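You operate a simulated robot arm through the tools that you are given. There is no shell and no other tool.

Carry out the task below with a simulated robot arm. There is one attempt and no reset: what you move stays moved.

## Task
Load the film roll on its dispenser and screw the cap back on.

The check looks at the end state, three seconds after you hand in, the way a careful person would. Anything else that was tipped, shoved, dropped, spilled or broken makes it a failure. A push-on lid holds only when it is set on centred and level and pressed home; a screw cap is set on level and turned clockwise until tight.

## Robot
A 7-joint arm with a fingered hand, fixed in place. Base frame: the origin is on the floor under the middle of its stand, x ahead of it, y to its left, z up; the work surface is at about z = 780. Lengths are in mm, angles in degrees, forces in N, time in s.
With the tool pointing down near the work surface it reaches from about 460 to 900 mm from the base axis. Its first joint turns from -143.0 to 143.0 degrees. Payload 3 kg.
The tool frame sits at the grasp point between the pads (the TCP): z along the fingers, y along the line on which they close. The tips reach 26 mm beyond it. The gripper opens to 148 mm; its body begins 73 mm behind the TCP. The gripper is a hand of 3 fingers: y runs from the thumb to the fingers, the wrist lies at [0, 0, -229] in the tool frame, and closing takes about 1.5 s.
Orientation is that of the tool frame in the base frame, as a unit quaternion [x, y, z, w]. With the fingers straight down and closing along the base's y, the tool's x points along the base's -x, its y along +y and its z along -z.

## Interface
- The arm moves only by the tool drive_tool. Its argument "targets" is one flat list of numbers, 7 for each row, row after row: the turn, a rotation vector about the tool's x, y, z in units of 5 degrees (1.0 is 5 degrees), then the shift along the tool's x, y, z in units of 30 mm (1.0 is 30 mm), then the gripper command, from -1 (fully open) to 1 (shut), values between in proportion. In form: [rx, ry, rz, dx, dy, dz, fingers, rx, ry, rz, dx, dy, dz, fingers, ...]. A call has 1 to 20 rows; each row shifts and turns the commanded pose from where the row before left it, along the tool's axes as they then stand. A call with a number of a shift or a turn outside -1 to 1 is refused whole. Rows are played at 5 a second. More than 50 mm and 8.6 degrees between two rows, or a gripper value outside its range, and nothing of the call is played. A pose out of reach is approached as far as the arm can. The call stops where the force on the tool passes 40 N (or 10 N more than at its start, if that is more) or the arm is blocked; 0.2 s more then pass. The fingers move at their own pace (about 153 mm/s each) and stop on an object; they squeeze with about 29 N. The grip force told is the motor's: it shows also when the fingers shut on nothing. Time passes only in rows, and 0.2 s behind the last, so rows that do not move let the fingers close. The reply holds the time, the measured pose of the TCP, the force on the tool along the base axes, the opening and the grip force, in the units named above and with some noise, with the torque about the TCP (base axes, N m) and any sound that the robot's microphone picked up.
- Cameras (640 x 400 px; columns grow to the right, rows downward): "scene" is fixed at [399, 649, 1624.9]; the picture's right is [-0.88, -0.48, 0.00], its down [-0.27, 0.49, -0.83] and it looks along [0.40, -0.73, -0.56] (base axes); focal length 367 px, centre (320, 200). "wrist" rides on the gripper at [68, -39, -90] in the tool frame; the picture's right is [0.50, 0.87, 0.00], its down [-0.66, 0.38, -0.65] and it looks along [-0.57, 0.33, 0.76] (tool axes); focal length 222 px, centre (320, 200). There is no depth. A picture from a camera that has moved, and an enlarged one, comes with that camera's place and axes in the base frame and with its lens.
- camera(camera): a new picture of that camera. It takes no simulated time.
- lift_body(by): slides the trunk up (or, below 0, down) by that many mm; the arm rides with it, the base frame stays. It gives what a move gives, with no picture.
- preshape(shape): the hand has 3 fingers and takes this shape, open, in about a second: jaw (thumb against the fingers, like two jaws); tri (thumb and two fingers); tip (a fingertip pinch); poke (one finger out to press); point (the index stretched); flat (the hand flat); cup (the hand cupped); fist (a fist). The gripper value then closes the fingers along that shape, each until it touches; the sizes above hold for jaw. It gives what a move gives, with no picture.
- inspect(camera, box): a new picture of the part [left, top, right, bottom] of that camera's present view, enlarged. It takes no simulated time.
- finish_job(): hands the job in; it is judged then, once.

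Places have to be worked out from the pictures, the camera data and where the tool is seen. Open the gripper and draw the arm clear of the work before you hand the job in, unless the task says otherwise.

The tools are called after "Emit:" as name(argument=value, ...) on one line, values as JSON. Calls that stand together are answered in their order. drive_tool: Moves the arm, as the interface text tells. Its arguments: {"type":"object","properties":{"targets":{"type":"array","items":{"type":"number"}}},"required":["targets"]} The other tools are called the same way: lift_body (by) moves the trunk up or down; preshape (shape) gives the hand a shape; camera (camera) takes a picture; inspect (camera, box) takes an enlarged picture of a part of a camera's view; finish_job () hands the job in.

At the start:

```text
t: 0.0
eef_pos: [904.1, -9.8, 1204.7]
orientation: [0.0, 1.0, 0.001, 0.001]
ft_force: [-0.2, -1.1, 0.7]
ft_torque: [0.02, 0.0, -0.01]
width: 147.9
finger_force: 0.1
shape: jaw
trunk travel left (down, up): [-600.0, 290.0]
```

scene: 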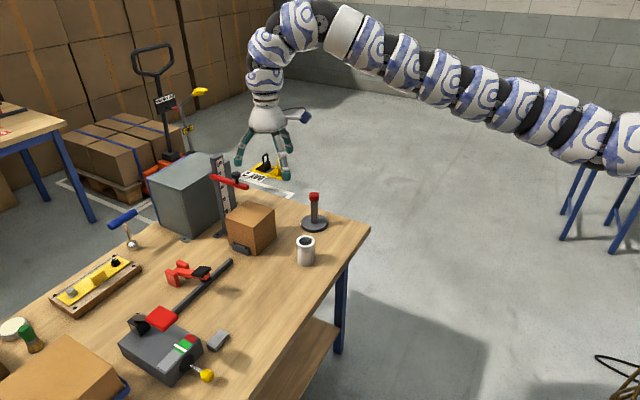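
wrist: 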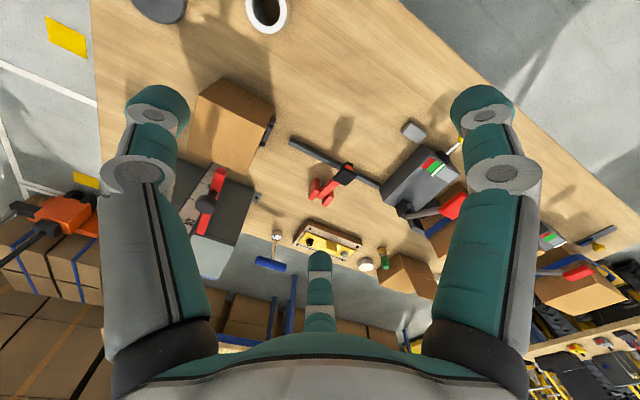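

I start by looking closely at the dispenser (post with a red cap on a round base) and the white roll beside it.

Emit:
inspect(camera="scene", box=[220, 160, 380, 280])

Emit:
inspect(camera="scene", box=[0, 200, 260, 400])

Emit:
inspect(camera="wrist", box=[90, 0, 410, 200])

```text
3.33 times, centred on (300, 220) of scene
camera zoom: at [399.0, 649.0, 1624.9], right [-0.88, -0.48, 0.0], down [-0.27, 0.49, -0.83], along [0.4, -0.73, -0.56], focal length 1224 px, centre (387, 133)
```

zoom: 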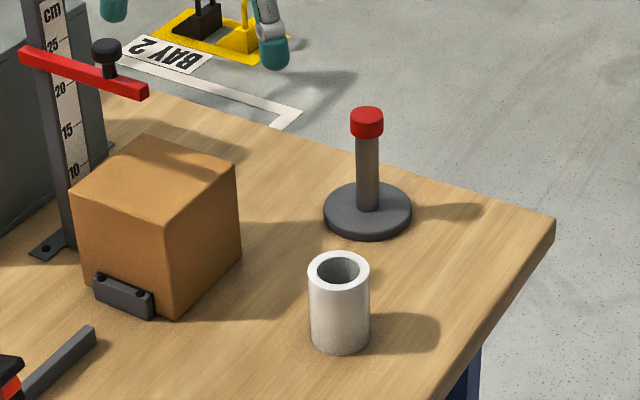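

```text
2.00 times, centred on (130, 300) of scene
camera zoom: at [399.0, 649.0, 1624.9], right [-0.88, -0.48, 0.0], down [-0.27, 0.49, -0.83], along [0.4, -0.73, -0.56], focal length 734 px, centre (700, 0)
```

zoom: 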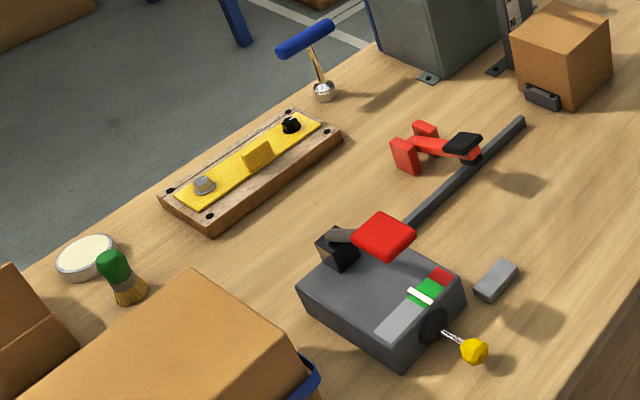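

```text
2.00 times, centred on (250, 100) of wrist
camera zoom: at [836.0, -49.3, 1294.8], right [-0.5, 0.87, 0.0], down [0.66, 0.38, 0.65], along [0.57, 0.33, -0.76], focal length 444 px, centre (460, 400)
```

zoom: 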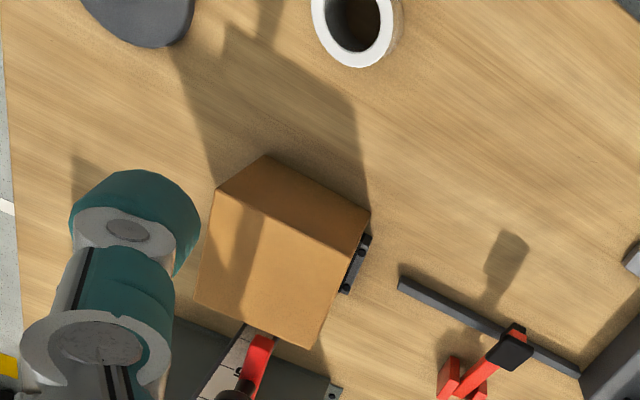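

The stand appears at about (940, -299) with the cap top near z≈920, and the roll at about (873, -120) with top near 859. The stand is close to the reach limit, so I lower the trunk a bit and test how far sideways and outward the arm gets at a safe height.

Emit:
lift_body(by=-130)

Emit:
drive_tool(targets=[0, 0, 0, 0, -0.9, 0, -1, 0, 0, 0, 0, -0.9, 0, -1, 0, 0, 0, 0, -0.9, 0, -1, 0, 0, 0, 0, -0.9, 0, -1, 0, 0, 0, 0, -0.9, 0, -1, 0, 0, 0, 0, -0.9, 0, -1, 0, 0, 0, 0, -0.9, 0, -1])

Emit:
camera(camera="scene")

Emit:
camera(camera="wrist")

```text
t: 1.6
eef_pos: [904.3, -9.1, 1075.0]
orientation: [0.0, 1.0, 0.001, 0.0]
ft_force: [0.8, -0.9, 0.3]
ft_torque: [-0.01, 0.02, 0.0]
width: 147.9
finger_force: 0.0
shape: jaw
trunk travel left (down, up): [-470.0, 420.0]
```

```text
t: 3.2
eef_pos: [902.4, -199.4, 1075.9]
orientation: [0.0, 1.0, 0.0, 0.0]
ft_force: [0.1, 0.4, 0.5]
ft_torque: [0.0, 0.02, -0.01]
width: 147.7
finger_force: 0.2
shape: jaw
trunk travel left (down, up): [-470.0, 420.0]
```

```text
taken
```

scene: 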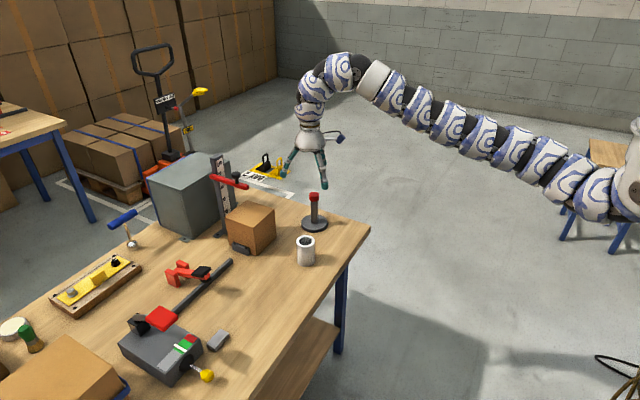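

```text
taken
camera wrist: at [834.2, -239.0, 1165.7], right [-0.5, 0.87, 0.0], down [0.66, 0.38, 0.65], along [0.57, 0.33, -0.76], focal length 222 px, centre (320, 200)
```

wrist: 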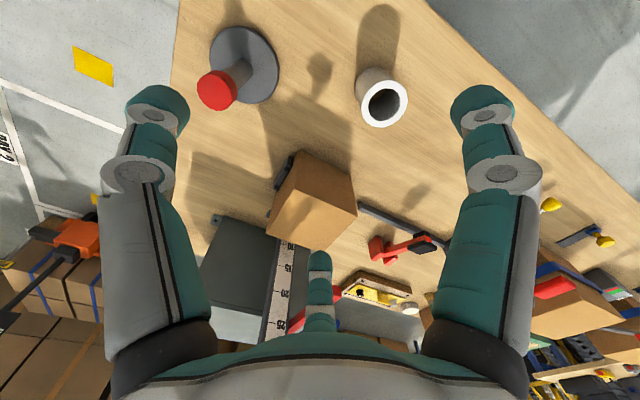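

The two views agree: cap at about (944, -300), roll at about (875, -119). I move over the cap at the current height to check that this radius is reachable.

Emit:
drive_tool(targets=[0, 0, 0, -0.34, -0.84, 0, -1, 0, 0, 0, -0.34, -0.84, 0, -1, 0, 0, 0, -0.34, -0.84, 0, -1, 0, 0, 0, -0.34, -0.84, 0, -1, 0, 0, 0, 0, 0, 0, -1])

Emit:
camera(camera="wrist")

Emit:
camera(camera="scene")

```text
t: 4.4
eef_pos: [935.5, -286.1, 1071.4]
orientation: [0.0, 1.0, 0.0, 0.0]
ft_force: [0.9, 0.0, 0.0]
ft_torque: [-0.01, -0.02, 0.0]
width: 148.0
finger_force: 0.1
shape: jaw
out of reach, approached as far as the arm can: row 4
trunk travel left (down, up): [-470.0, 420.0]
```

```text
taken
camera wrist: at [866.7, -325.6, 1160.4], right [-0.5, 0.87, 0.0], down [0.65, 0.38, 0.65], along [0.57, 0.33, -0.76], focal length 222 px, centre (320, 200)
```

wrist: 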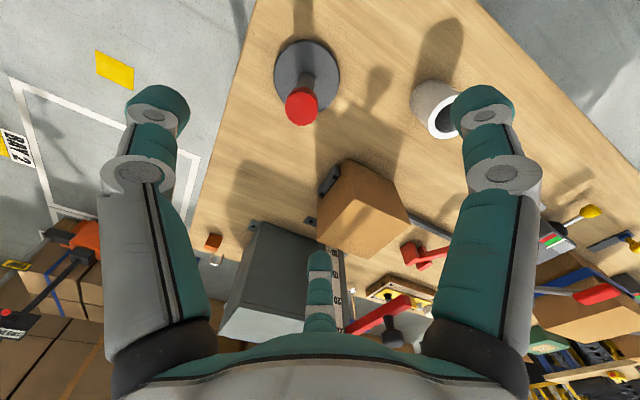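

```text
taken
```

scene: 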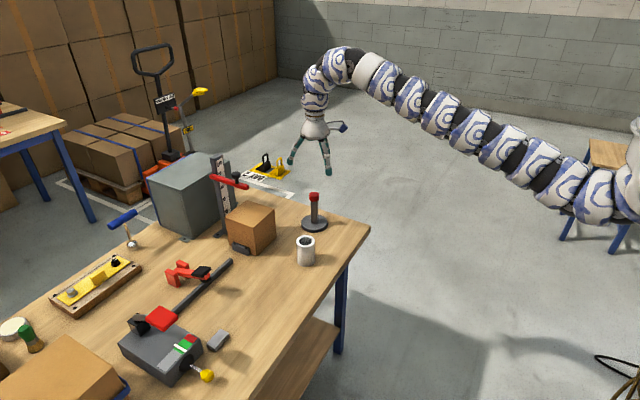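

The arm stops about 12 mm short at this height. I check whether reach grows or shrinks as the arm goes down relative to the trunk, staying well above the cap.

Emit:
drive_tool(targets=[0, 0, 0, 0, 0, 0.8, -1, 0, 0, 0, 0, 0, 0.8, -1, 0, 0, 0, -0.2, -0.3, 0, -1, 0, 0, 0, 0, 0, 0, -1])

```text
t: 5.4
eef_pos: [938.3, -297.1, 1021.9]
orientation: [0.0, 1.0, 0.001, 0.0]
ft_force: [0.4, 0.5, 0.2]
ft_torque: [-0.01, -0.01, -0.03]
width: 148.1
finger_force: 0.0
shape: jaw
trunk travel left (down, up): [-470.0, 420.0]
```

Reach improves lower down. I descend further to about z=965, still above the cap, and look at it from close by.

Emit:
drive_tool(targets=[0, 0, 0, 0, 0, 0.9, -1, 0, 0, 0, 0, 0, 0.9, -1, 0, 0, 0, 0, 0, 0, -1])

Emit:
camera(camera="wrist")

Emit:
inspect(camera="scene", box=[260, 120, 370, 240])

```text
t: 6.2
eef_pos: [937.2, -295.5, 969.1]
orientation: [0.0, 1.0, 0.0, -0.001]
ft_force: [0.5, 0.0, 0.4]
ft_torque: [-0.03, -0.02, 0.0]
width: 147.5
finger_force: 0.0
shape: jaw
trunk travel left (down, up): [-470.0, 420.0]
```

```text
taken
camera wrist: at [869.3, -335.4, 1059.5], right [-0.5, 0.87, 0.0], down [0.65, 0.38, 0.65], along [0.57, 0.33, -0.76], focal length 222 px, centre (320, 200)
```

wrist: 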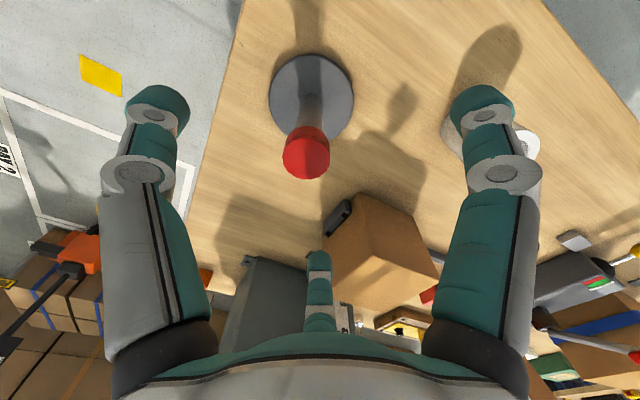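

```text
3.33 times, centred on (315, 180) of scene
camera zoom: at [399.0, 649.0, 1624.9], right [-0.88, -0.48, 0.0], down [-0.27, 0.49, -0.83], along [0.4, -0.73, -0.56], focal length 1224 px, centre (337, 267)
```

zoom: 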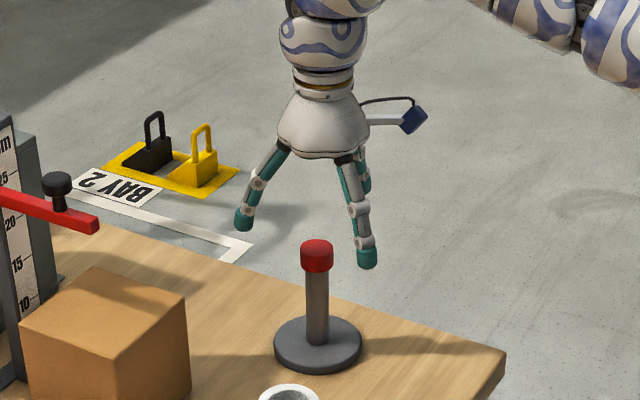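

Now a zoomed wrist view to refine the cap's centre relative to the tool axis.

Emit:
inspect(camera="wrist", box=[240, 40, 400, 200])

```text
2.50 times, centred on (320, 120) of wrist
camera zoom: at [869.3, -335.4, 1059.5], right [-0.5, 0.87, 0.0], down [0.65, 0.38, 0.65], along [0.57, 0.33, -0.76], focal length 555 px, centre (320, 400)
```

zoom: 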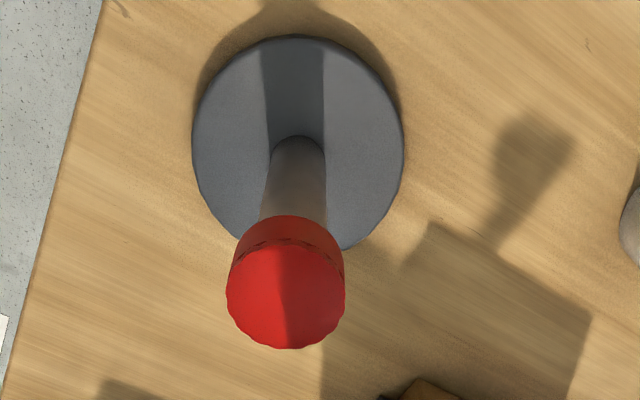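

Cap centre estimated at about (944.5, -302), diameter ≈34 mm, top z≈916. I move the tool axis onto it and pre-turn the hand clockwise (positive about tool z), so I have room for the counter-clockwise unscrewing.

Emit:
drive_tool(targets=[0, 0, 0, -0.24, -0.2, 0, -1, 0, 0, 1, 0, 0, 0, -1, 0, 0, 1, 0, 0, 0, -1, 0, 0, 1, 0, 0, 0, -1, 0, 0, 1, 0, 0, 0, -1, 0, 0, 1, 0, 0, 0, -1, 0, 0, 1, 0, 0, 0, -1, 0, 0, 1, 0, 0, 0, -1, 0, 0, 1, 0, 0, 0, -1, 0, 0, 1, 0, 0, 0, -1, 0, 0, 1, 0, 0, 0, -1, 0, 0, 1, 0, 0, 0, -1, 0, 0, 1, 0, 0, 0, -1, 0, 0, 0, 0, 0, 0, -1])

Emit:
camera(camera="wrist")

```text
t: 9.2
eef_pos: [946.7, -301.5, 968.4]
orientation: [0.5, 0.866, 0.0, 0.0]
ft_force: [0.3, 0.3, 0.6]
ft_torque: [-0.01, 0.0, 0.01]
width: 147.8
finger_force: 0.1
shape: jaw
trunk travel left (down, up): [-470.0, 420.0]
```

```text
taken
camera wrist: at [878.8, -263.4, 1058.2], right [0.5, 0.87, 0.0], down [0.65, -0.38, 0.65], along [0.57, -0.33, -0.76], focal length 222 px, centre (320, 200)
```

wrist: 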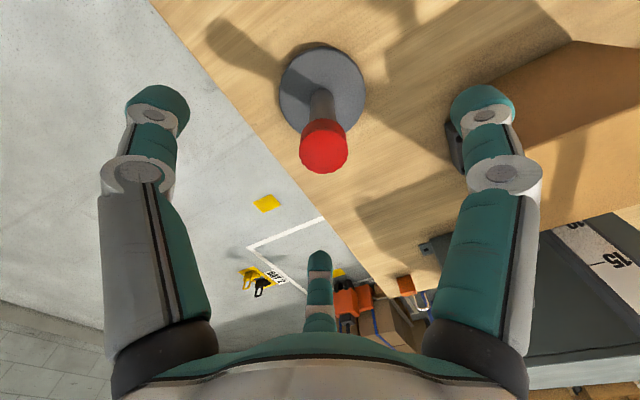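

The tool axis is within about 1–2 mm of the cap. I add another 60° of pre-turn to gain unscrewing range.

Emit:
drive_tool(targets=[0, 0, 1, 0, 0, 0, -1, 0, 0, 1, 0, 0, 0, -1, 0, 0, 1, 0, 0, 0, -1, 0, 0, 1, 0, 0, 0, -1, 0, 0, 1, 0, 0, 0, -1, 0, 0, 1, 0, 0, 0, -1, 0, 0, 1, 0, 0, 0, -1, 0, 0, 1, 0, 0, 0, -1, 0, 0, 1, 0, 0, 0, -1, 0, 0, 1, 0, 0, 0, -1, 0, 0, 1, 0, 0, 0, -1, 0, 0, 1, 0, 0, 0, -1, 0, 0, 0, 0, 0, 0, -1])

Emit:
camera(camera="wrist")

Emit:
camera(camera="scene")

```text
t: 12.0
eef_pos: [946.9, -301.3, 969.2]
orientation: [0.867, 0.499, 0.001, 0.0]
ft_force: [-0.2, 0.0, 0.6]
ft_torque: [0.03, -0.01, -0.02]
width: 148.2
finger_force: 0.0
shape: jaw
trunk travel left (down, up): [-470.0, 420.0]
```

```text
taken
camera wrist: at [945.9, -225.2, 1058.1], right [1.0, 0.0, 0.0], down [0.0, -0.76, 0.65], along [0.0, -0.65, -0.76], focal length 222 px, centre (320, 200)
```

wrist: 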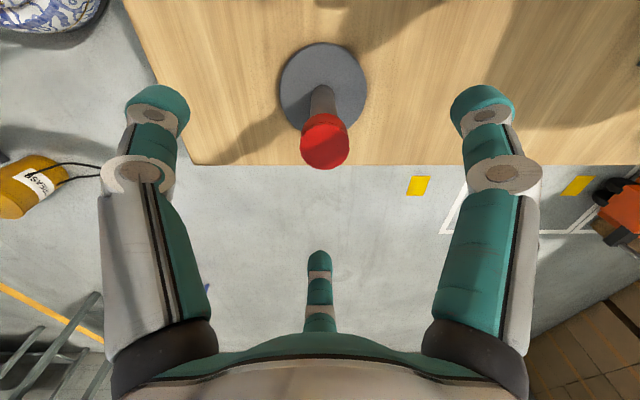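

```text
taken
```

scene: 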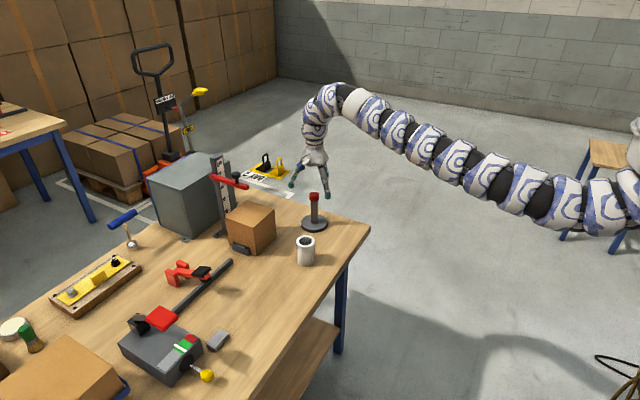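

Emit:
inspect(camera="wrist", box=[240, 40, 400, 200])

```text
2.50 times, centred on (320, 120) of wrist
camera zoom: at [945.9, -225.2, 1058.1], right [1.0, 0.0, 0.0], down [0.0, -0.76, 0.65], along [0.0, -0.65, -0.76], focal length 555 px, centre (320, 400)
```

zoom: 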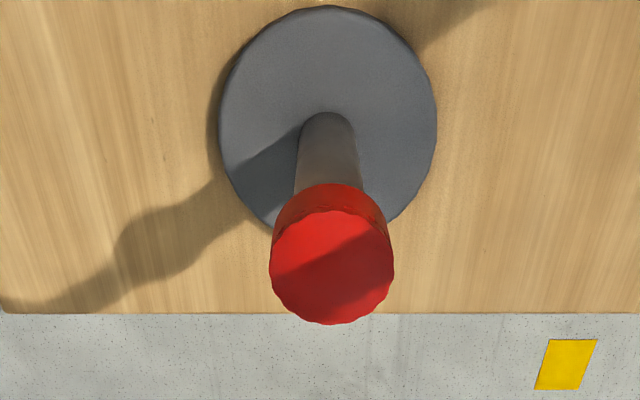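

All three views' lateral offsets agree on the cap being about 3 mm in +x and 1.4 mm in +y from the tool axis. I correct that and descend so the pads surround the cap (TCP about z=908), still open.

Emit:
drive_tool(targets=[0, 0, 0, 0.094, 0.069, 0.4, -1, 0, 0, 0, 0, 0, 0.6, -1, 0, 0, 0, 0, 0, 0.6, -1, 0, 0, 0, 0, 0, 0.4, -1, 0, 0, 0, 0, 0, 0, -1])

Emit:
camera(camera="wrist")

Emit:
inspect(camera="scene", box=[260, 120, 370, 240])

```text
t: 13.2
eef_pos: [949.9, -301.5, 907.7]
orientation: [0.866, 0.5, 0.0, 0.001]
ft_force: [0.7, 0.5, 0.5]
ft_torque: [0.0, 0.02, -0.02]
width: 148.1
finger_force: 0.0
shape: jaw
trunk travel left (down, up): [-470.0, 420.0]
```

```text
taken
camera wrist: at [949.0, -224.1, 997.8], right [1.0, 0.0, 0.0], down [0.0, -0.76, 0.65], along [0.0, -0.65, -0.76], focal length 222 px, centre (320, 200)
```

wrist: 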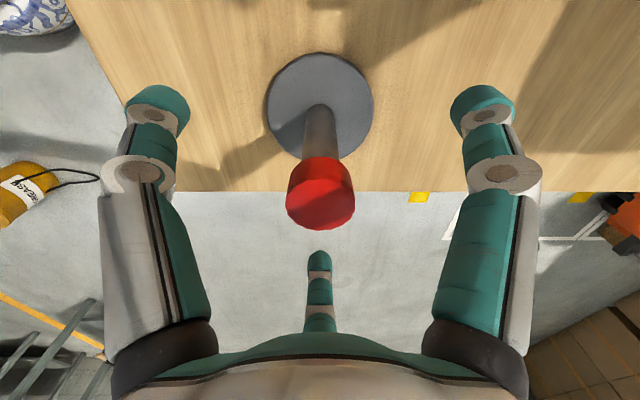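

```text
3.33 times, centred on (315, 180) of scene
camera zoom: at [399.0, 649.0, 1624.9], right [-0.88, -0.48, 0.0], down [-0.27, 0.49, -0.83], along [0.4, -0.73, -0.56], focal length 1224 px, centre (337, 267)
```

zoom: 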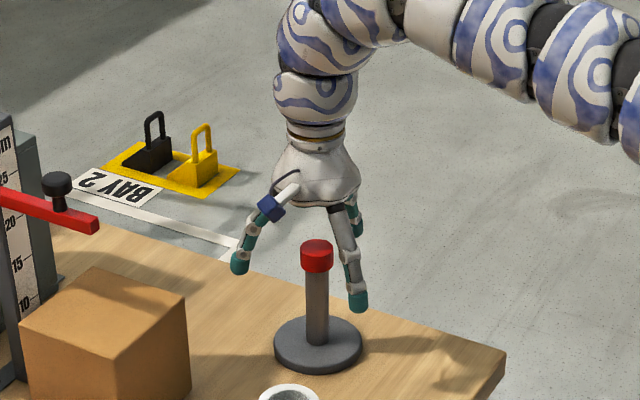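

The hand is centred around the cap. I close partway (about 55 mm) first to see how the fingers approach the cap.

Emit:
drive_tool(targets=[0, 0, 0, 0, 0, 0, -0.5, 0, 0, 0, 0, 0, 0, 0, 0, 0, 0, 0, 0, 0, 0.25, 0, 0, 0, 0, 0, 0, 0.25, 0, 0, 0, 0, 0, 0, 0.25])

Emit:
camera(camera="wrist")

Emit:
inspect(camera="scene", box=[270, 130, 360, 230])

```text
t: 14.4
eef_pos: [951.0, -300.4, 908.2]
orientation: [0.866, 0.5, 0.0, 0.0]
ft_force: [0.3, -0.3, -0.5]
ft_torque: [-0.01, 0.0, 0.01]
width: 55.7
finger_force: 0.1
shape: jaw
trunk travel left (down, up): [-470.0, 420.0]
```

```text
taken
camera wrist: at [949.1, -224.0, 998.0], right [1.0, 0.0, 0.0], down [0.0, -0.76, 0.65], along [0.0, -0.65, -0.76], focal length 222 px, centre (320, 200)
```

wrist: 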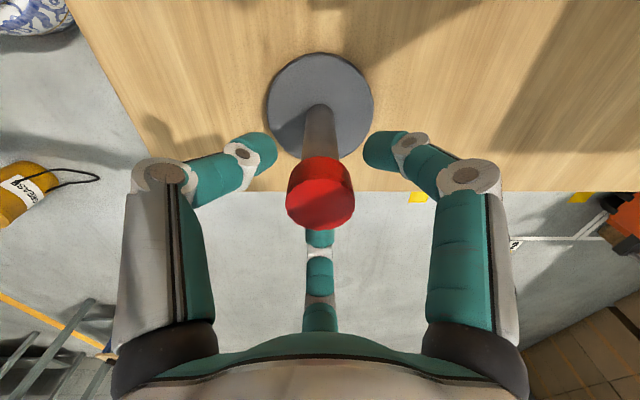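

```text
4.00 times, centred on (315, 180) of scene
camera zoom: at [399.0, 649.0, 1624.9], right [-0.88, -0.48, 0.0], down [-0.27, 0.49, -0.83], along [0.4, -0.73, -0.56], focal length 1468 px, centre (340, 280)
```

zoom: 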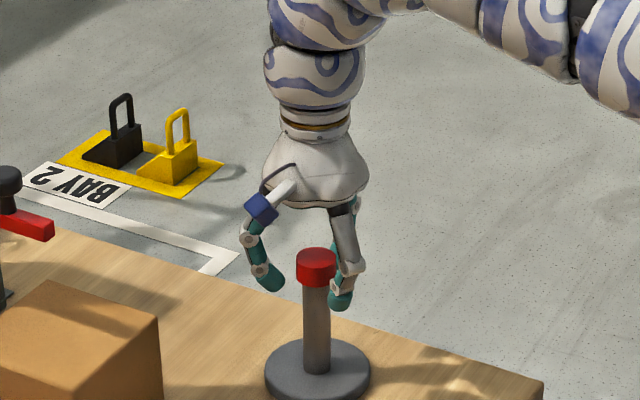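

The fingertips curl inward and would meet the stem just under the cap (tips about z≈884, cap about 890–913). I raise about 11 mm so the tips land on the middle of the cap, then close.

Emit:
drive_tool(targets=[0, 0, 0, 0, 0, -0.37, 0.25, 0, 0, 0, 0, 0, 0, 0.25, 0, 0, 0, 0, 0, 0, 0.4, 0, 0, 0, 0, 0, 0, 0.5])

Emit:
inspect(camera="wrist", box=[200, 80, 440, 260])

Emit:
inspect(camera="scene", box=[280, 160, 350, 220])

```text
t: 15.4
eef_pos: [948.6, -299.7, 918.6]
orientation: [0.866, 0.5, 0.0, 0.0]
ft_force: [0.3, 0.2, 0.4]
ft_torque: [-0.01, -0.04, 0.01]
width: 37.5
finger_force: 0.0
shape: jaw
trunk travel left (down, up): [-470.0, 420.0]
```

```text
2.22 times, centred on (320, 170) of wrist
camera zoom: at [949.2, -223.3, 1008.7], right [1.0, 0.0, 0.0], down [0.0, -0.76, 0.65], along [0.0, -0.65, -0.76], focal length 494 px, centre (320, 267)
```

zoom: 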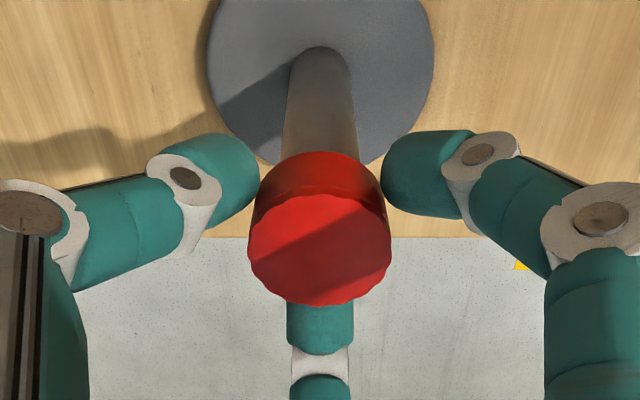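

```text
6.67 times, centred on (315, 190) of scene
camera zoom: at [399.0, 649.0, 1624.9], right [-0.88, -0.48, 0.0], down [-0.27, 0.49, -0.83], along [0.4, -0.73, -0.56], focal length 2447 px, centre (353, 267)
```

zoom: 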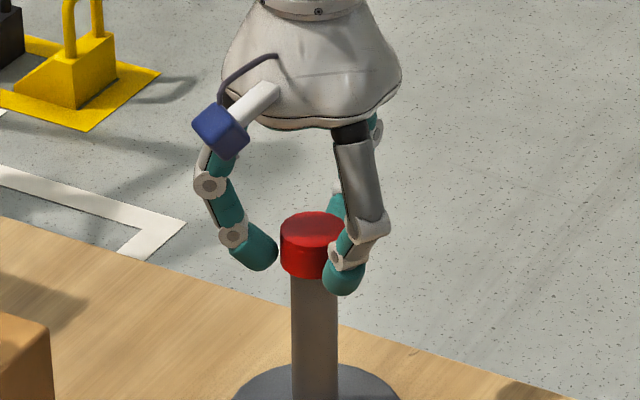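

The tips are now level with the cap's side and evenly spaced about it. I close to grip it.

Emit:
drive_tool(targets=[0, 0, 0, 0, 0, 0, 0.6, 0, 0, 0, 0, 0, 0, 0.8, 0, 0, 0, 0, 0, 0, 1, 0, 0, 0, 0, 0, 0, 1, 0, 0, 0, 0, 0, 0, 1])

Emit:
inspect(camera="wrist", box=[200, 80, 440, 260])

Emit:
inspect(camera="scene", box=[280, 160, 350, 220])

```text
t: 16.6
eef_pos: [949.6, -300.1, 919.8]
orientation: [0.866, 0.501, 0.0, 0.0]
ft_force: [-1.3, 1.2, -1.6]
ft_torque: [0.04, 0.08, -0.02]
width: 29.0
finger_force: 29.0
shape: jaw
trunk travel left (down, up): [-470.0, 420.0]
```

```text
2.22 times, centred on (320, 170) of wrist
camera zoom: at [949.3, -223.3, 1008.4], right [1.0, 0.0, 0.0], down [0.0, -0.76, 0.65], along [0.0, -0.65, -0.76], focal length 494 px, centre (320, 267)
```

zoom: 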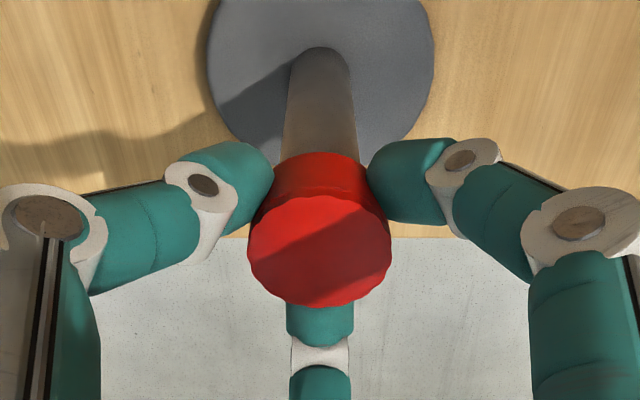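

```text
6.67 times, centred on (315, 190) of scene
camera zoom: at [399.0, 649.0, 1624.9], right [-0.88, -0.48, 0.0], down [-0.27, 0.49, -0.83], along [0.4, -0.73, -0.56], focal length 2447 px, centre (353, 267)
```

zoom: 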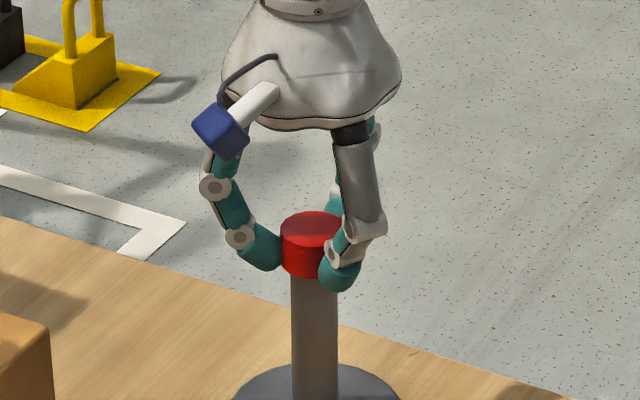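

The cap is gripped with 29 N by all three fingers. I turn 30° counter-clockwise as seen from above (negative about tool z) and check torque and force.

Emit:
drive_tool(targets=[0, 0, -0.6, 0, 0, 0, 1, 0, 0, -0.8, 0, 0, 0, 1, 0, 0, -0.8, 0, 0, 0, 1, 0, 0, -0.8, 0, 0, 0, 1, 0, 0, -1, 0, 0, 0, 1, 0, 0, -1, 0, 0, 0, 1, 0, 0, -1, 0, 0, 0, 1])

Emit:
inspect(camera="wrist", box=[200, 80, 440, 260])

Emit:
inspect(camera="scene", box=[280, 160, 350, 220])

```text
t: 18.2
eef_pos: [949.9, -299.8, 919.9]
orientation: [0.707, 0.707, 0.0, 0.0]
ft_force: [-5.8, 1.7, -4.1]
ft_torque: [0.05, 0.14, -0.02]
width: 28.6
finger_force: 29.0
shape: jaw
trunk travel left (down, up): [-470.0, 420.0]
```

```text
2.22 times, centred on (320, 170) of wrist
camera zoom: at [910.4, -233.6, 1008.8], right [0.87, 0.5, 0.0], down [0.38, -0.66, 0.65], along [0.33, -0.57, -0.76], focal length 494 px, centre (320, 267)
```

zoom: 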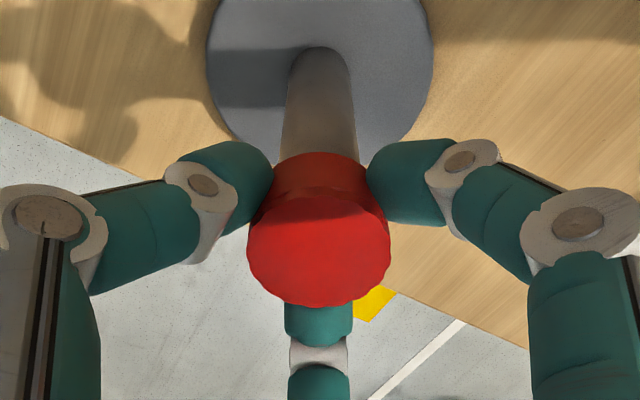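

```text
6.67 times, centred on (315, 190) of scene
camera zoom: at [399.0, 649.0, 1624.9], right [-0.88, -0.48, 0.0], down [-0.27, 0.49, -0.83], along [0.4, -0.73, -0.56], focal length 2447 px, centre (353, 267)
```

zoom: 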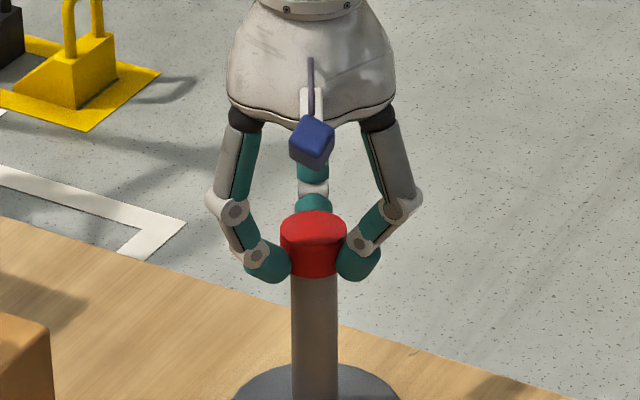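

Torque is low and the turn went through, with a slight sideways load of about 6 N in -x. I ease the tool about 1 mm toward -x and keep turning another 60° while watching.

Emit:
drive_tool(targets=[0, 0, 0, 0, -0.04, 0, 1, 0, 0, -1, 0, 0, 0, 1, 0, 0, -1, 0, 0, 0, 1, 0, 0, -1, 0, 0, 0, 1, 0, 0, -1, 0, 0, 0, 1, 0, 0, -1, 0, 0, 0, 1, 0, 0, -1, 0, 0, 0, 1, 0, 0, -1, 0, 0, 0, 1])

Emit:
inspect(camera="wrist", box=[200, 80, 440, 260])

Emit:
inspect(camera="scene", box=[280, 160, 350, 220])

```text
t: 20.0
eef_pos: [948.9, -300.6, 919.6]
orientation: [0.462, 0.887, -0.001, 0.0]
ft_force: [1.2, 2.5, -2.7]
ft_torque: [0.02, -0.01, 0.01]
width: 28.6
finger_force: 28.9
shape: jaw
trunk travel left (down, up): [-470.0, 420.0]
```

```text
2.22 times, centred on (320, 170) of wrist
camera zoom: at [878.0, -268.5, 1008.8], right [0.42, 0.91, 0.0], down [0.69, -0.32, 0.65], along [0.59, -0.28, -0.76], focal length 494 px, centre (320, 267)
```

zoom: 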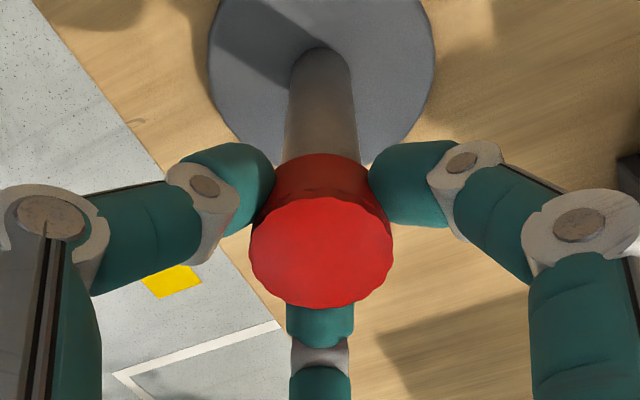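

```text
6.67 times, centred on (315, 190) of scene
camera zoom: at [399.0, 649.0, 1624.9], right [-0.88, -0.48, 0.0], down [-0.27, 0.49, -0.83], along [0.4, -0.73, -0.56], focal length 2447 px, centre (353, 267)
```

zoom: 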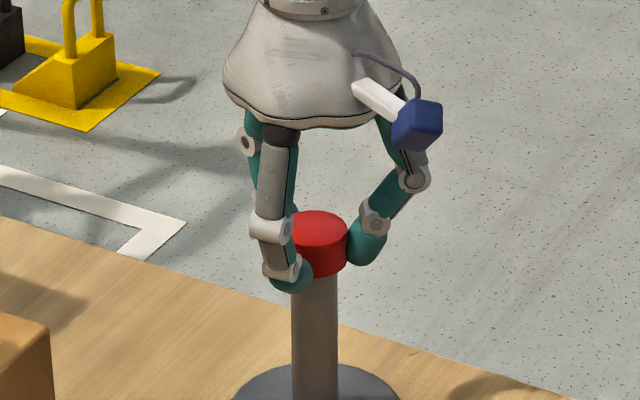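

The cap now seems to shift with the hand relative to the stem, so it may already be loose. I try a gentle 2 mm lift and read the vertical force.

Emit:
drive_tool(targets=[0, 0, 0, 0, 0, -0.07, 1, 0, 0, 0, 0, 0, 0, 1])

Emit:
inspect(camera="scene", box=[280, 160, 350, 220])

```text
t: 20.6
eef_pos: [949.6, -300.1, 919.7]
orientation: [0.462, 0.887, -0.001, -0.001]
ft_force: [3.7, 1.9, -10.3]
ft_torque: [0.04, -0.06, -0.01]
width: 28.6
finger_force: 29.4
shape: jaw
trunk travel left (down, up): [-470.0, 420.0]
```

```text
6.67 times, centred on (315, 190) of scene
camera zoom: at [399.0, 649.0, 1624.9], right [-0.88, -0.48, 0.0], down [-0.27, 0.49, -0.83], along [0.4, -0.73, -0.56], focal length 2447 px, centre (353, 267)
```

zoom: 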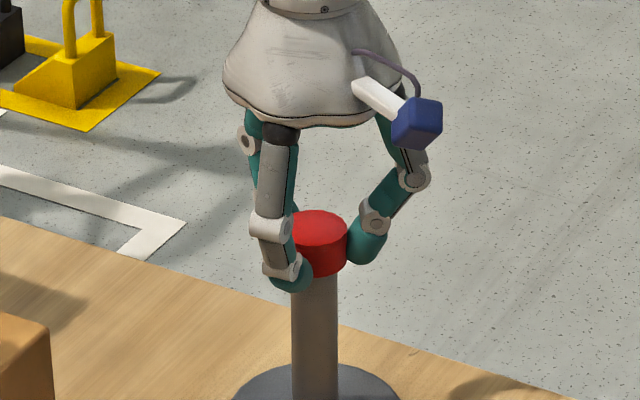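

The pull rises to 10 N, so the cap is still threaded. I undo the lift and go on unscrewing by another 65°.

Emit:
drive_tool(targets=[0, 0, 0, 0, 0, 0.05, 1, 0, 0, -1, 0, 0, 0, 1, 0, 0, -1, 0, 0, 0, 1, 0, 0, -1, 0, 0, 0, 1, 0, 0, -1, 0, 0, 0, 1, 0, 0, -1, 0, 0, 0, 1, 0, 0, -1, 0, 0, 0, 1, 0, 0, -1, 0, 0, 0, 1, 0, 0, -1, 0, 0, 0, 1, 0, 0, -1, 0, 0, 0, 1, 0, 0, -1, 0, 0, 0, 1, 0, 0, -1, 0, 0, 0, 1, 0, 0, -1, 0, 0, 0, 1, 0, 0, -1, 0, 0, 0, 1])

Emit:
inspect(camera="scene", box=[280, 160, 350, 220])

Emit:
inspect(camera="wrist", box=[200, 80, 440, 260])

```text
t: 23.6
eef_pos: [949.3, -299.8, 919.0]
orientation: [-0.088, 0.996, 0.0, 0.0]
ft_force: [6.2, -3.2, -2.7]
ft_torque: [-0.09, -0.17, -0.01]
width: 28.3
finger_force: 28.8
shape: jaw
trunk travel left (down, up): [-470.0, 420.0]
```

```text
6.67 times, centred on (315, 190) of scene
camera zoom: at [399.0, 649.0, 1624.9], right [-0.88, -0.48, 0.0], down [-0.27, 0.49, -0.83], along [0.4, -0.73, -0.56], focal length 2447 px, centre (353, 267)
```

zoom: 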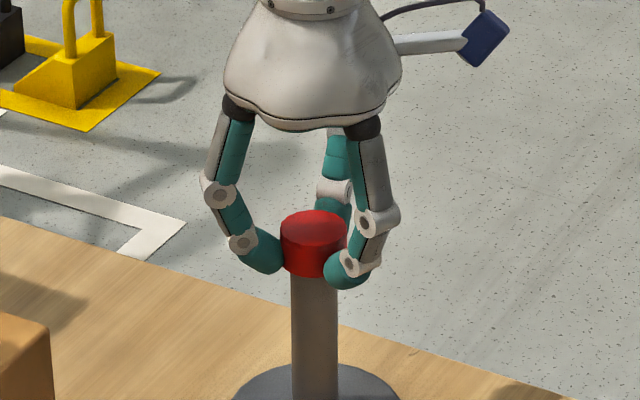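

```text
2.22 times, centred on (320, 170) of wrist
camera zoom: at [888.6, -351.5, 1009.1], right [-0.64, 0.77, 0.0], down [0.58, 0.49, 0.65], along [0.5, 0.42, -0.76], focal length 494 px, centre (320, 267)
```

zoom: 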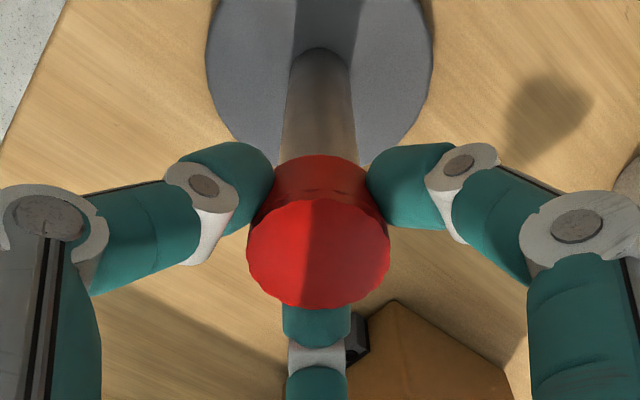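

The torque stays near zero and the cap turns with the hand. I ease a small lateral offset and continue another 90° counter-clockwise.

Emit:
drive_tool(targets=[0, 0, 0, -0.024, -0.018, 0, 1, 0, 0, -1, 0, 0, 0, 1, 0, 0, -1, 0, 0, 0, 1, 0, 0, -1, 0, 0, 0, 1, 0, 0, -1, 0, 0, 0, 1, 0, 0, -1, 0, 0, 0, 1, 0, 0, -1, 0, 0, 0, 1, 0, 0, -1, 0, 0, 0, 1, 0, 0, -1, 0, 0, 0, 1, 0, 0, -1, 0, 0, 0, 1, 0, 0, -1, 0, 0, 0, 1, 0, 0, -1, 0, 0, 0, 1, 0, 0, -1, 0, 0, 0, 1, 0, 0, -1, 0, 0, 0, 1, 0, 0, -1, 0, 0, 0, 1, 0, 0, -1, 0, 0, 0, 1, 0, 0, -1, 0, 0, 0, 1, 0, 0, -1, 0, 0, 0, 1, 0, 0, -1, 0, 0, 0, 1])

Emit:
inspect(camera="scene", box=[280, 160, 350, 220])

Emit:
inspect(camera="wrist", box=[200, 80, 440, 260])

```text
t: 27.1
eef_pos: [936.0, -300.8, 922.5]
orientation: [-0.666, 0.746, -0.005, 0.009]
ft_force: [35.4, 10.3, -3.6]
ft_torque: [0.2, -0.93, 0.12]
width: 30.4
finger_force: 28.7
shape: jaw
out of reach, approached as far as the arm can: row 15, 16, 17
trunk travel left (down, up): [-470.0, 420.0]
stopped in row 17: the force on the tool passed its limit at 43 N (the readings are from after the stop); the commanded pose is now the measured one
```

```text
6.67 times, centred on (315, 190) of scene
camera zoom: at [399.0, 649.0, 1624.9], right [-0.88, -0.48, 0.0], down [-0.27, 0.49, -0.83], along [0.4, -0.73, -0.56], focal length 2447 px, centre (353, 267)
```

zoom: 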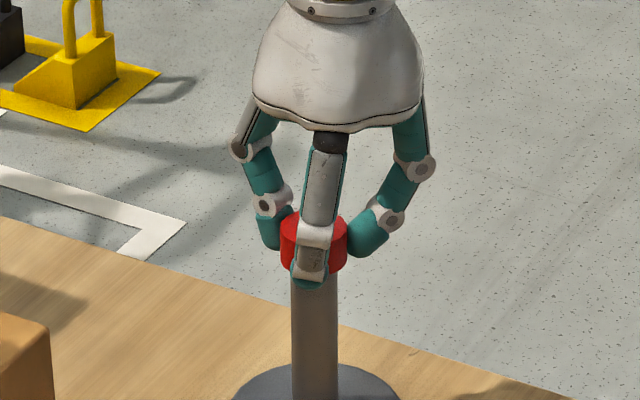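

```text
2.22 times, centred on (320, 170) of wrist
camera zoom: at [964.9, -374.0, 1011.1], right [-0.92, -0.4, -0.02], down [-0.31, 0.69, 0.65], along [-0.25, 0.6, -0.76], focal length 494 px, centre (320, 267)
```

zoom: 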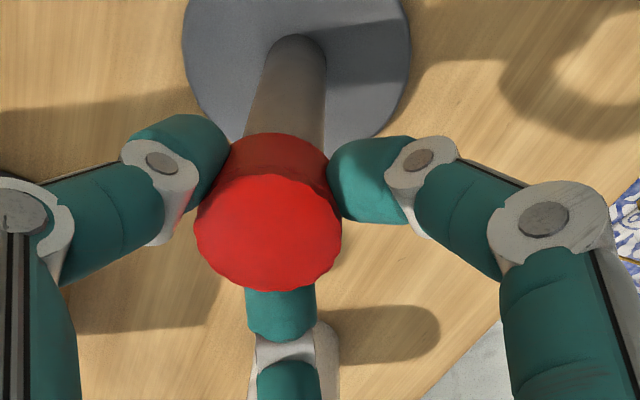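

The wrist hit its joint limit at about -80° (about 210° unscrewed in total) and dragged sideways; the stand still looks in place. I open the fingers first to release the load.

Emit:
drive_tool(targets=[0, 0, 0, 0, 0, 0, 0.3, 0, 0, 0, 0, 0, 0, 0, 0, 0, 0, 0, 0, 0, -0.3, 0, 0, 0, 0, 0, 0, -0.3])

Emit:
camera(camera="wrist")

Emit:
inspect(camera="scene", box=[270, 150, 370, 240])

```text
t: 28.1
eef_pos: [931.1, -303.7, 922.0]
orientation: [-0.666, 0.746, -0.004, 0.007]
ft_force: [-0.2, 0.3, -0.4]
ft_torque: [-0.02, 0.01, 0.02]
width: 95.6
finger_force: 0.1
shape: jaw
trunk travel left (down, up): [-470.0, 420.0]
```

```text
taken
camera wrist: at [960.8, -376.8, 1012.1], right [-0.92, -0.4, -0.01], down [-0.31, 0.69, 0.65], along [-0.25, 0.6, -0.76], focal length 222 px, centre (320, 200)
```

wrist: 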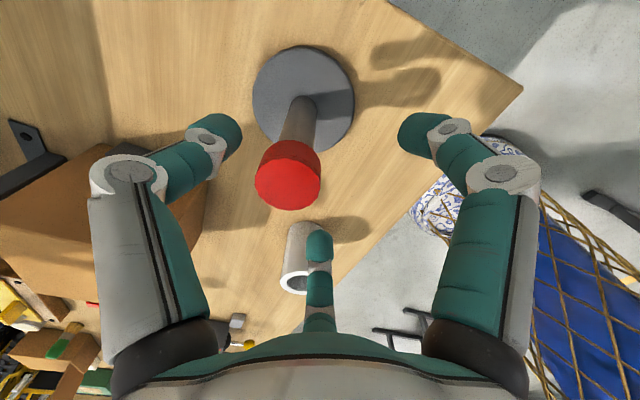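

```text
4.44 times, centred on (320, 195) of scene
camera zoom: at [399.0, 649.0, 1624.9], right [-0.88, -0.48, 0.0], down [-0.27, 0.49, -0.83], along [0.4, -0.73, -0.56], focal length 1631 px, centre (320, 222)
```

zoom: 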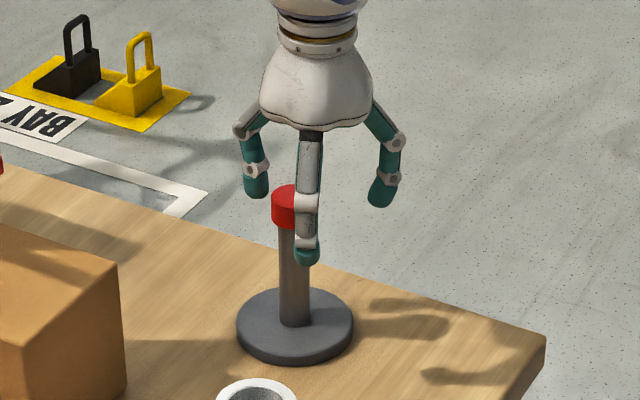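

The cap is still on the post and the stand has not moved. I turn back 30° away from the joint limit before re-centring.

Emit:
drive_tool(targets=[0, 0, 1, 0, 0, -0.3, -0.6, 0, 0, 1, 0, 0, -0.3, -0.6, 0, 0, 1, 0, 0, 0, -0.6, 0, 0, 1, 0, 0, 0, -0.6, 0, 0, 1, 0, 0, 0, -0.6, 0, 0, 1, 0, 0, 0, -0.6, 0, 0, 0, 0, 0, 0, -0.6])

```text
t: 29.7
eef_pos: [931.7, -303.2, 939.9]
orientation: [-0.449, 0.894, -0.001, 0.007]
ft_force: [0.5, -0.3, 1.1]
ft_torque: [0.0, 0.0, 0.02]
width: 117.8
finger_force: 0.1
shape: jaw
trunk travel left (down, up): [-470.0, 420.0]
```

Now I level the tool and re-centre it over the cap, then continue turning back clockwise with the fingers open.

Emit:
drive_tool(targets=[-0.092, 0.133, 0, -0.2, -0.2, 0, -0.6, 0, 0, 0, -0.223, -0.217, 0, -0.6, 0, 0, 1, 0, 0, 0, -0.6, 0, 0, 1, 0, 0, 0, -0.6, 0, 0, 1, 0, 0, 0, -0.6, 0, 0, 1, 0, 0, 0, -0.6, 0, 0, 1, 0, 0, 0, -0.6, 0, 0, 1, 0, 0, 0, -0.6, 0, 0, 1, 0, 0, 0, -0.6, 0, 0, 1, 0, 0, 0, -0.6, 0, 0, 1, 0, 0, 0, -0.6, 0, 0, 1, 0, 0, 0, -0.6, 0, 0, 1, 0, 0, 0, -0.6, 0, 0, 1, 0, 0, 0, -0.6, 0, 0, 1, 0, 0, 0, -0.6, 0, 0, 1, 0, 0, 0, -0.6, 0, 0, 1, 0, 0, 0, -0.6, 0, 0, 1, 0, 0, 0, -0.6, 0, 0, 1, 0, 0, 0, -0.6, 0, 0, 1, 0, 0, 0, -0.6])

Emit:
camera(camera="wrist")

```text
t: 33.9
eef_pos: [950.2, -301.4, 939.5]
orientation: [0.315, 0.949, -0.001, 0.001]
ft_force: [-0.8, -0.1, -0.6]
ft_torque: [-0.01, -0.01, 0.0]
width: 118.1
finger_force: 0.2
shape: jaw
trunk travel left (down, up): [-470.0, 420.0]
```

```text
taken
camera wrist: at [871.2, -292.6, 1029.8], right [0.12, 0.99, 0.0], down [0.75, -0.09, 0.65], along [0.65, -0.08, -0.76], focal length 222 px, centre (320, 200)
```

wrist: 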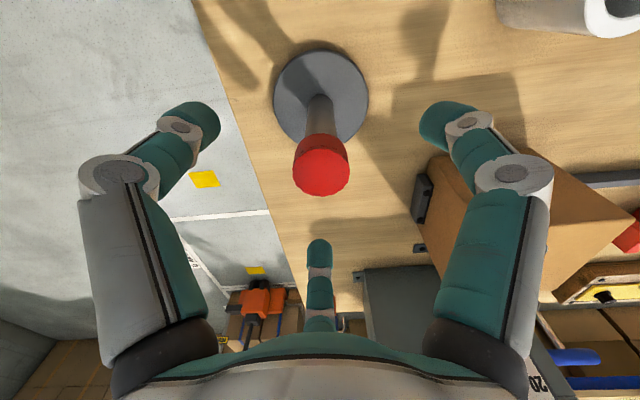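

Level and centred again. I keep turning back clockwise with open fingers to gain a long unscrewing stroke.

Emit:
drive_tool(targets=[0, 0, 1, 0, 0, 0, -0.6, 0, 0, 1, 0, 0, 0, -0.6, 0, 0, 1, 0, 0, 0, -0.6, 0, 0, 1, 0, 0, 0, -0.6, 0, 0, 1, 0, 0, 0, -0.6, 0, 0, 1, 0, 0, 0, -0.6, 0, 0, 1, 0, 0, 0, -0.6, 0, 0, 1, 0, 0, 0, -0.6, 0, 0, 1, 0, 0, 0, -0.6, 0, 0, 1, 0, 0, 0, -0.6, 0, 0, 1, 0, 0, 0, -0.6, 0, 0, 1, 0, 0, 0, -0.6, 0, 0, 1, 0, 0, 0, -0.6, 0, 0, 1, 0, 0, 0, -0.6, 0, 0, 1, 0, 0, 0, -0.6, 0, 0, 1, 0, 0, 0, -0.6, 0, 0, 1, 0, 0, 0, -0.6, 0, 0, 1, 0, 0, 0, -0.6, 0, 0, 1, 0, 0, 0, -0.6, 0, 0, 1, 0, 0, 0, -0.6])

Emit:
drive_tool(targets=[0, 0, 1, 0, 0, 0, -0.6, 0, 0, 1, 0, 0, 0, -0.6, 0, 0, 1, 0, 0, 0, -0.6, 0, 0, 1, 0, 0, 0, -0.6, 0, 0, 1, 0, 0, 0, -0.6, 0, 0, 1, 0, 0, 0, -0.6, 0, 0, 1, 0, 0, 0, -0.6, 0, 0, 1, 0, 0, 0, -0.6, 0, 0, 1, 0, 0, 0, -0.6, 0, 0, 1, 0, 0, 0, -0.6])

Emit:
camera(camera="wrist")

```text
t: 38.1
eef_pos: [950.5, -300.0, 942.6]
orientation: [0.929, 0.369, 0.001, 0.001]
ft_force: [-0.2, -0.3, 0.2]
ft_torque: [0.01, 0.02, 0.01]
width: 118.0
finger_force: 0.1
shape: jaw
trunk travel left (down, up): [-470.0, 420.0]
```

```text
t: 40.3
eef_pos: [950.5, -299.8, 940.6]
orientation: [0.998, -0.059, 0.001, 0.0]
ft_force: [0.5, 0.1, 0.5]
ft_torque: [-0.03, 0.0, 0.0]
width: 118.0
finger_force: 0.1
shape: jaw
trunk travel left (down, up): [-470.0, 420.0]
```

```text
taken
camera wrist: at [1020.8, -270.4, 1030.6], right [0.4, -0.92, 0.0], down [-0.7, -0.3, 0.65], along [-0.6, -0.26, -0.76], focal length 222 px, centre (320, 200)
```

wrist: 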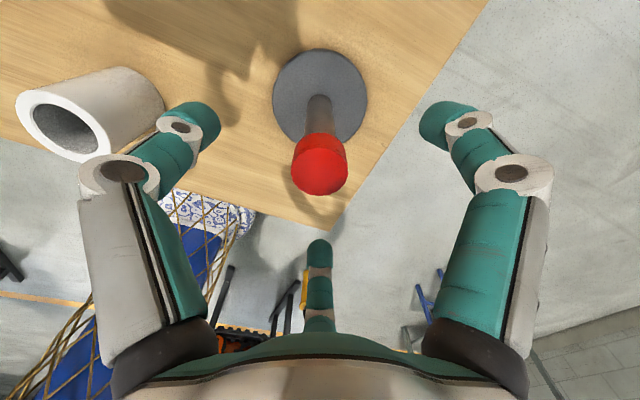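

No joint limit up to about +187°. I check the cap's centring in a zoomed view before gripping.

Emit:
inspect(camera="wrist", box=[220, 80, 420, 240])

```text
2.50 times, centred on (320, 160) of wrist
camera zoom: at [1020.8, -270.4, 1030.6], right [0.4, -0.92, 0.0], down [-0.7, -0.3, 0.65], along [-0.6, -0.26, -0.76], focal length 555 px, centre (320, 300)
```

zoom: 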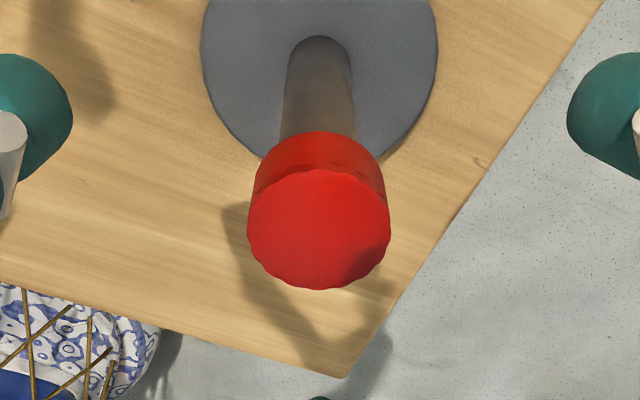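

Centred within half a millimetre. I descend about 21 mm to the same gripping height and close on the cap.

Emit:
drive_tool(targets=[0, 0, 0, 0, 0, 0.35, -0.4, 0, 0, 0, 0, 0, 0.35, -0.1, 0, 0, 0, 0, 0, 0, 0.3, 0, 0, 0, 0, 0, 0, 0.5, 0, 0, 0, 0, 0, 0, 0.8, 0, 0, 0, 0, 0, 0, 1, 0, 0, 0, 0, 0, 0, 1, 0, 0, 0, 0, 0, 0, 1])

Emit:
inspect(camera="wrist", box=[200, 80, 440, 260])

Emit:
inspect(camera="scene", box=[280, 160, 350, 220])

```text
t: 42.1
eef_pos: [950.3, -300.8, 919.0]
orientation: [0.998, -0.058, 0.0, 0.0]
ft_force: [-0.6, 2.6, -1.2]
ft_torque: [0.05, -0.02, 0.01]
width: 27.2
finger_force: 28.9
shape: jaw
trunk travel left (down, up): [-470.0, 420.0]
```

```text
2.22 times, centred on (320, 170) of wrist
camera zoom: at [1021.3, -270.4, 1009.0], right [0.4, -0.92, 0.0], down [-0.69, -0.3, 0.65], along [-0.6, -0.26, -0.76], focal length 494 px, centre (320, 267)
```

zoom: 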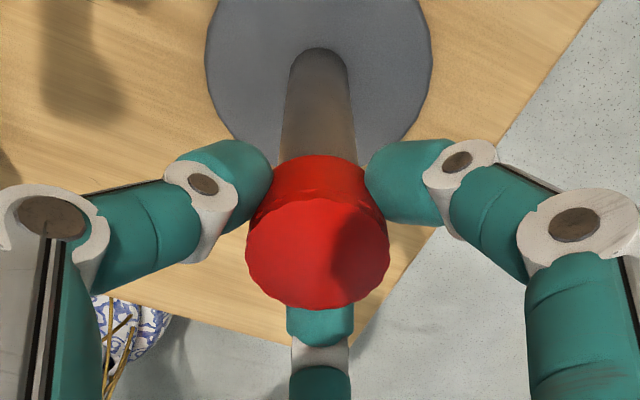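

```text
6.67 times, centred on (315, 190) of scene
camera zoom: at [399.0, 649.0, 1624.9], right [-0.88, -0.48, 0.0], down [-0.27, 0.49, -0.83], along [0.4, -0.73, -0.56], focal length 2447 px, centre (353, 267)
```

zoom: 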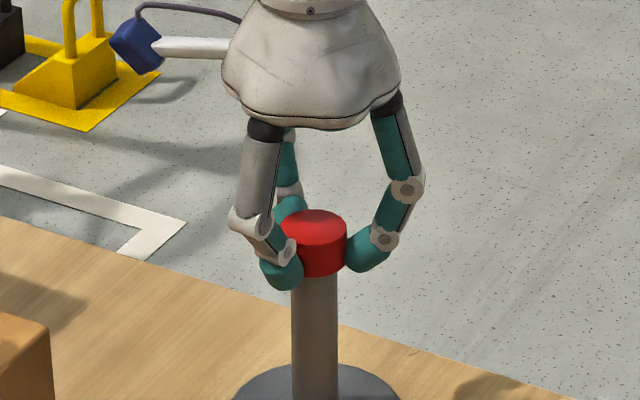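

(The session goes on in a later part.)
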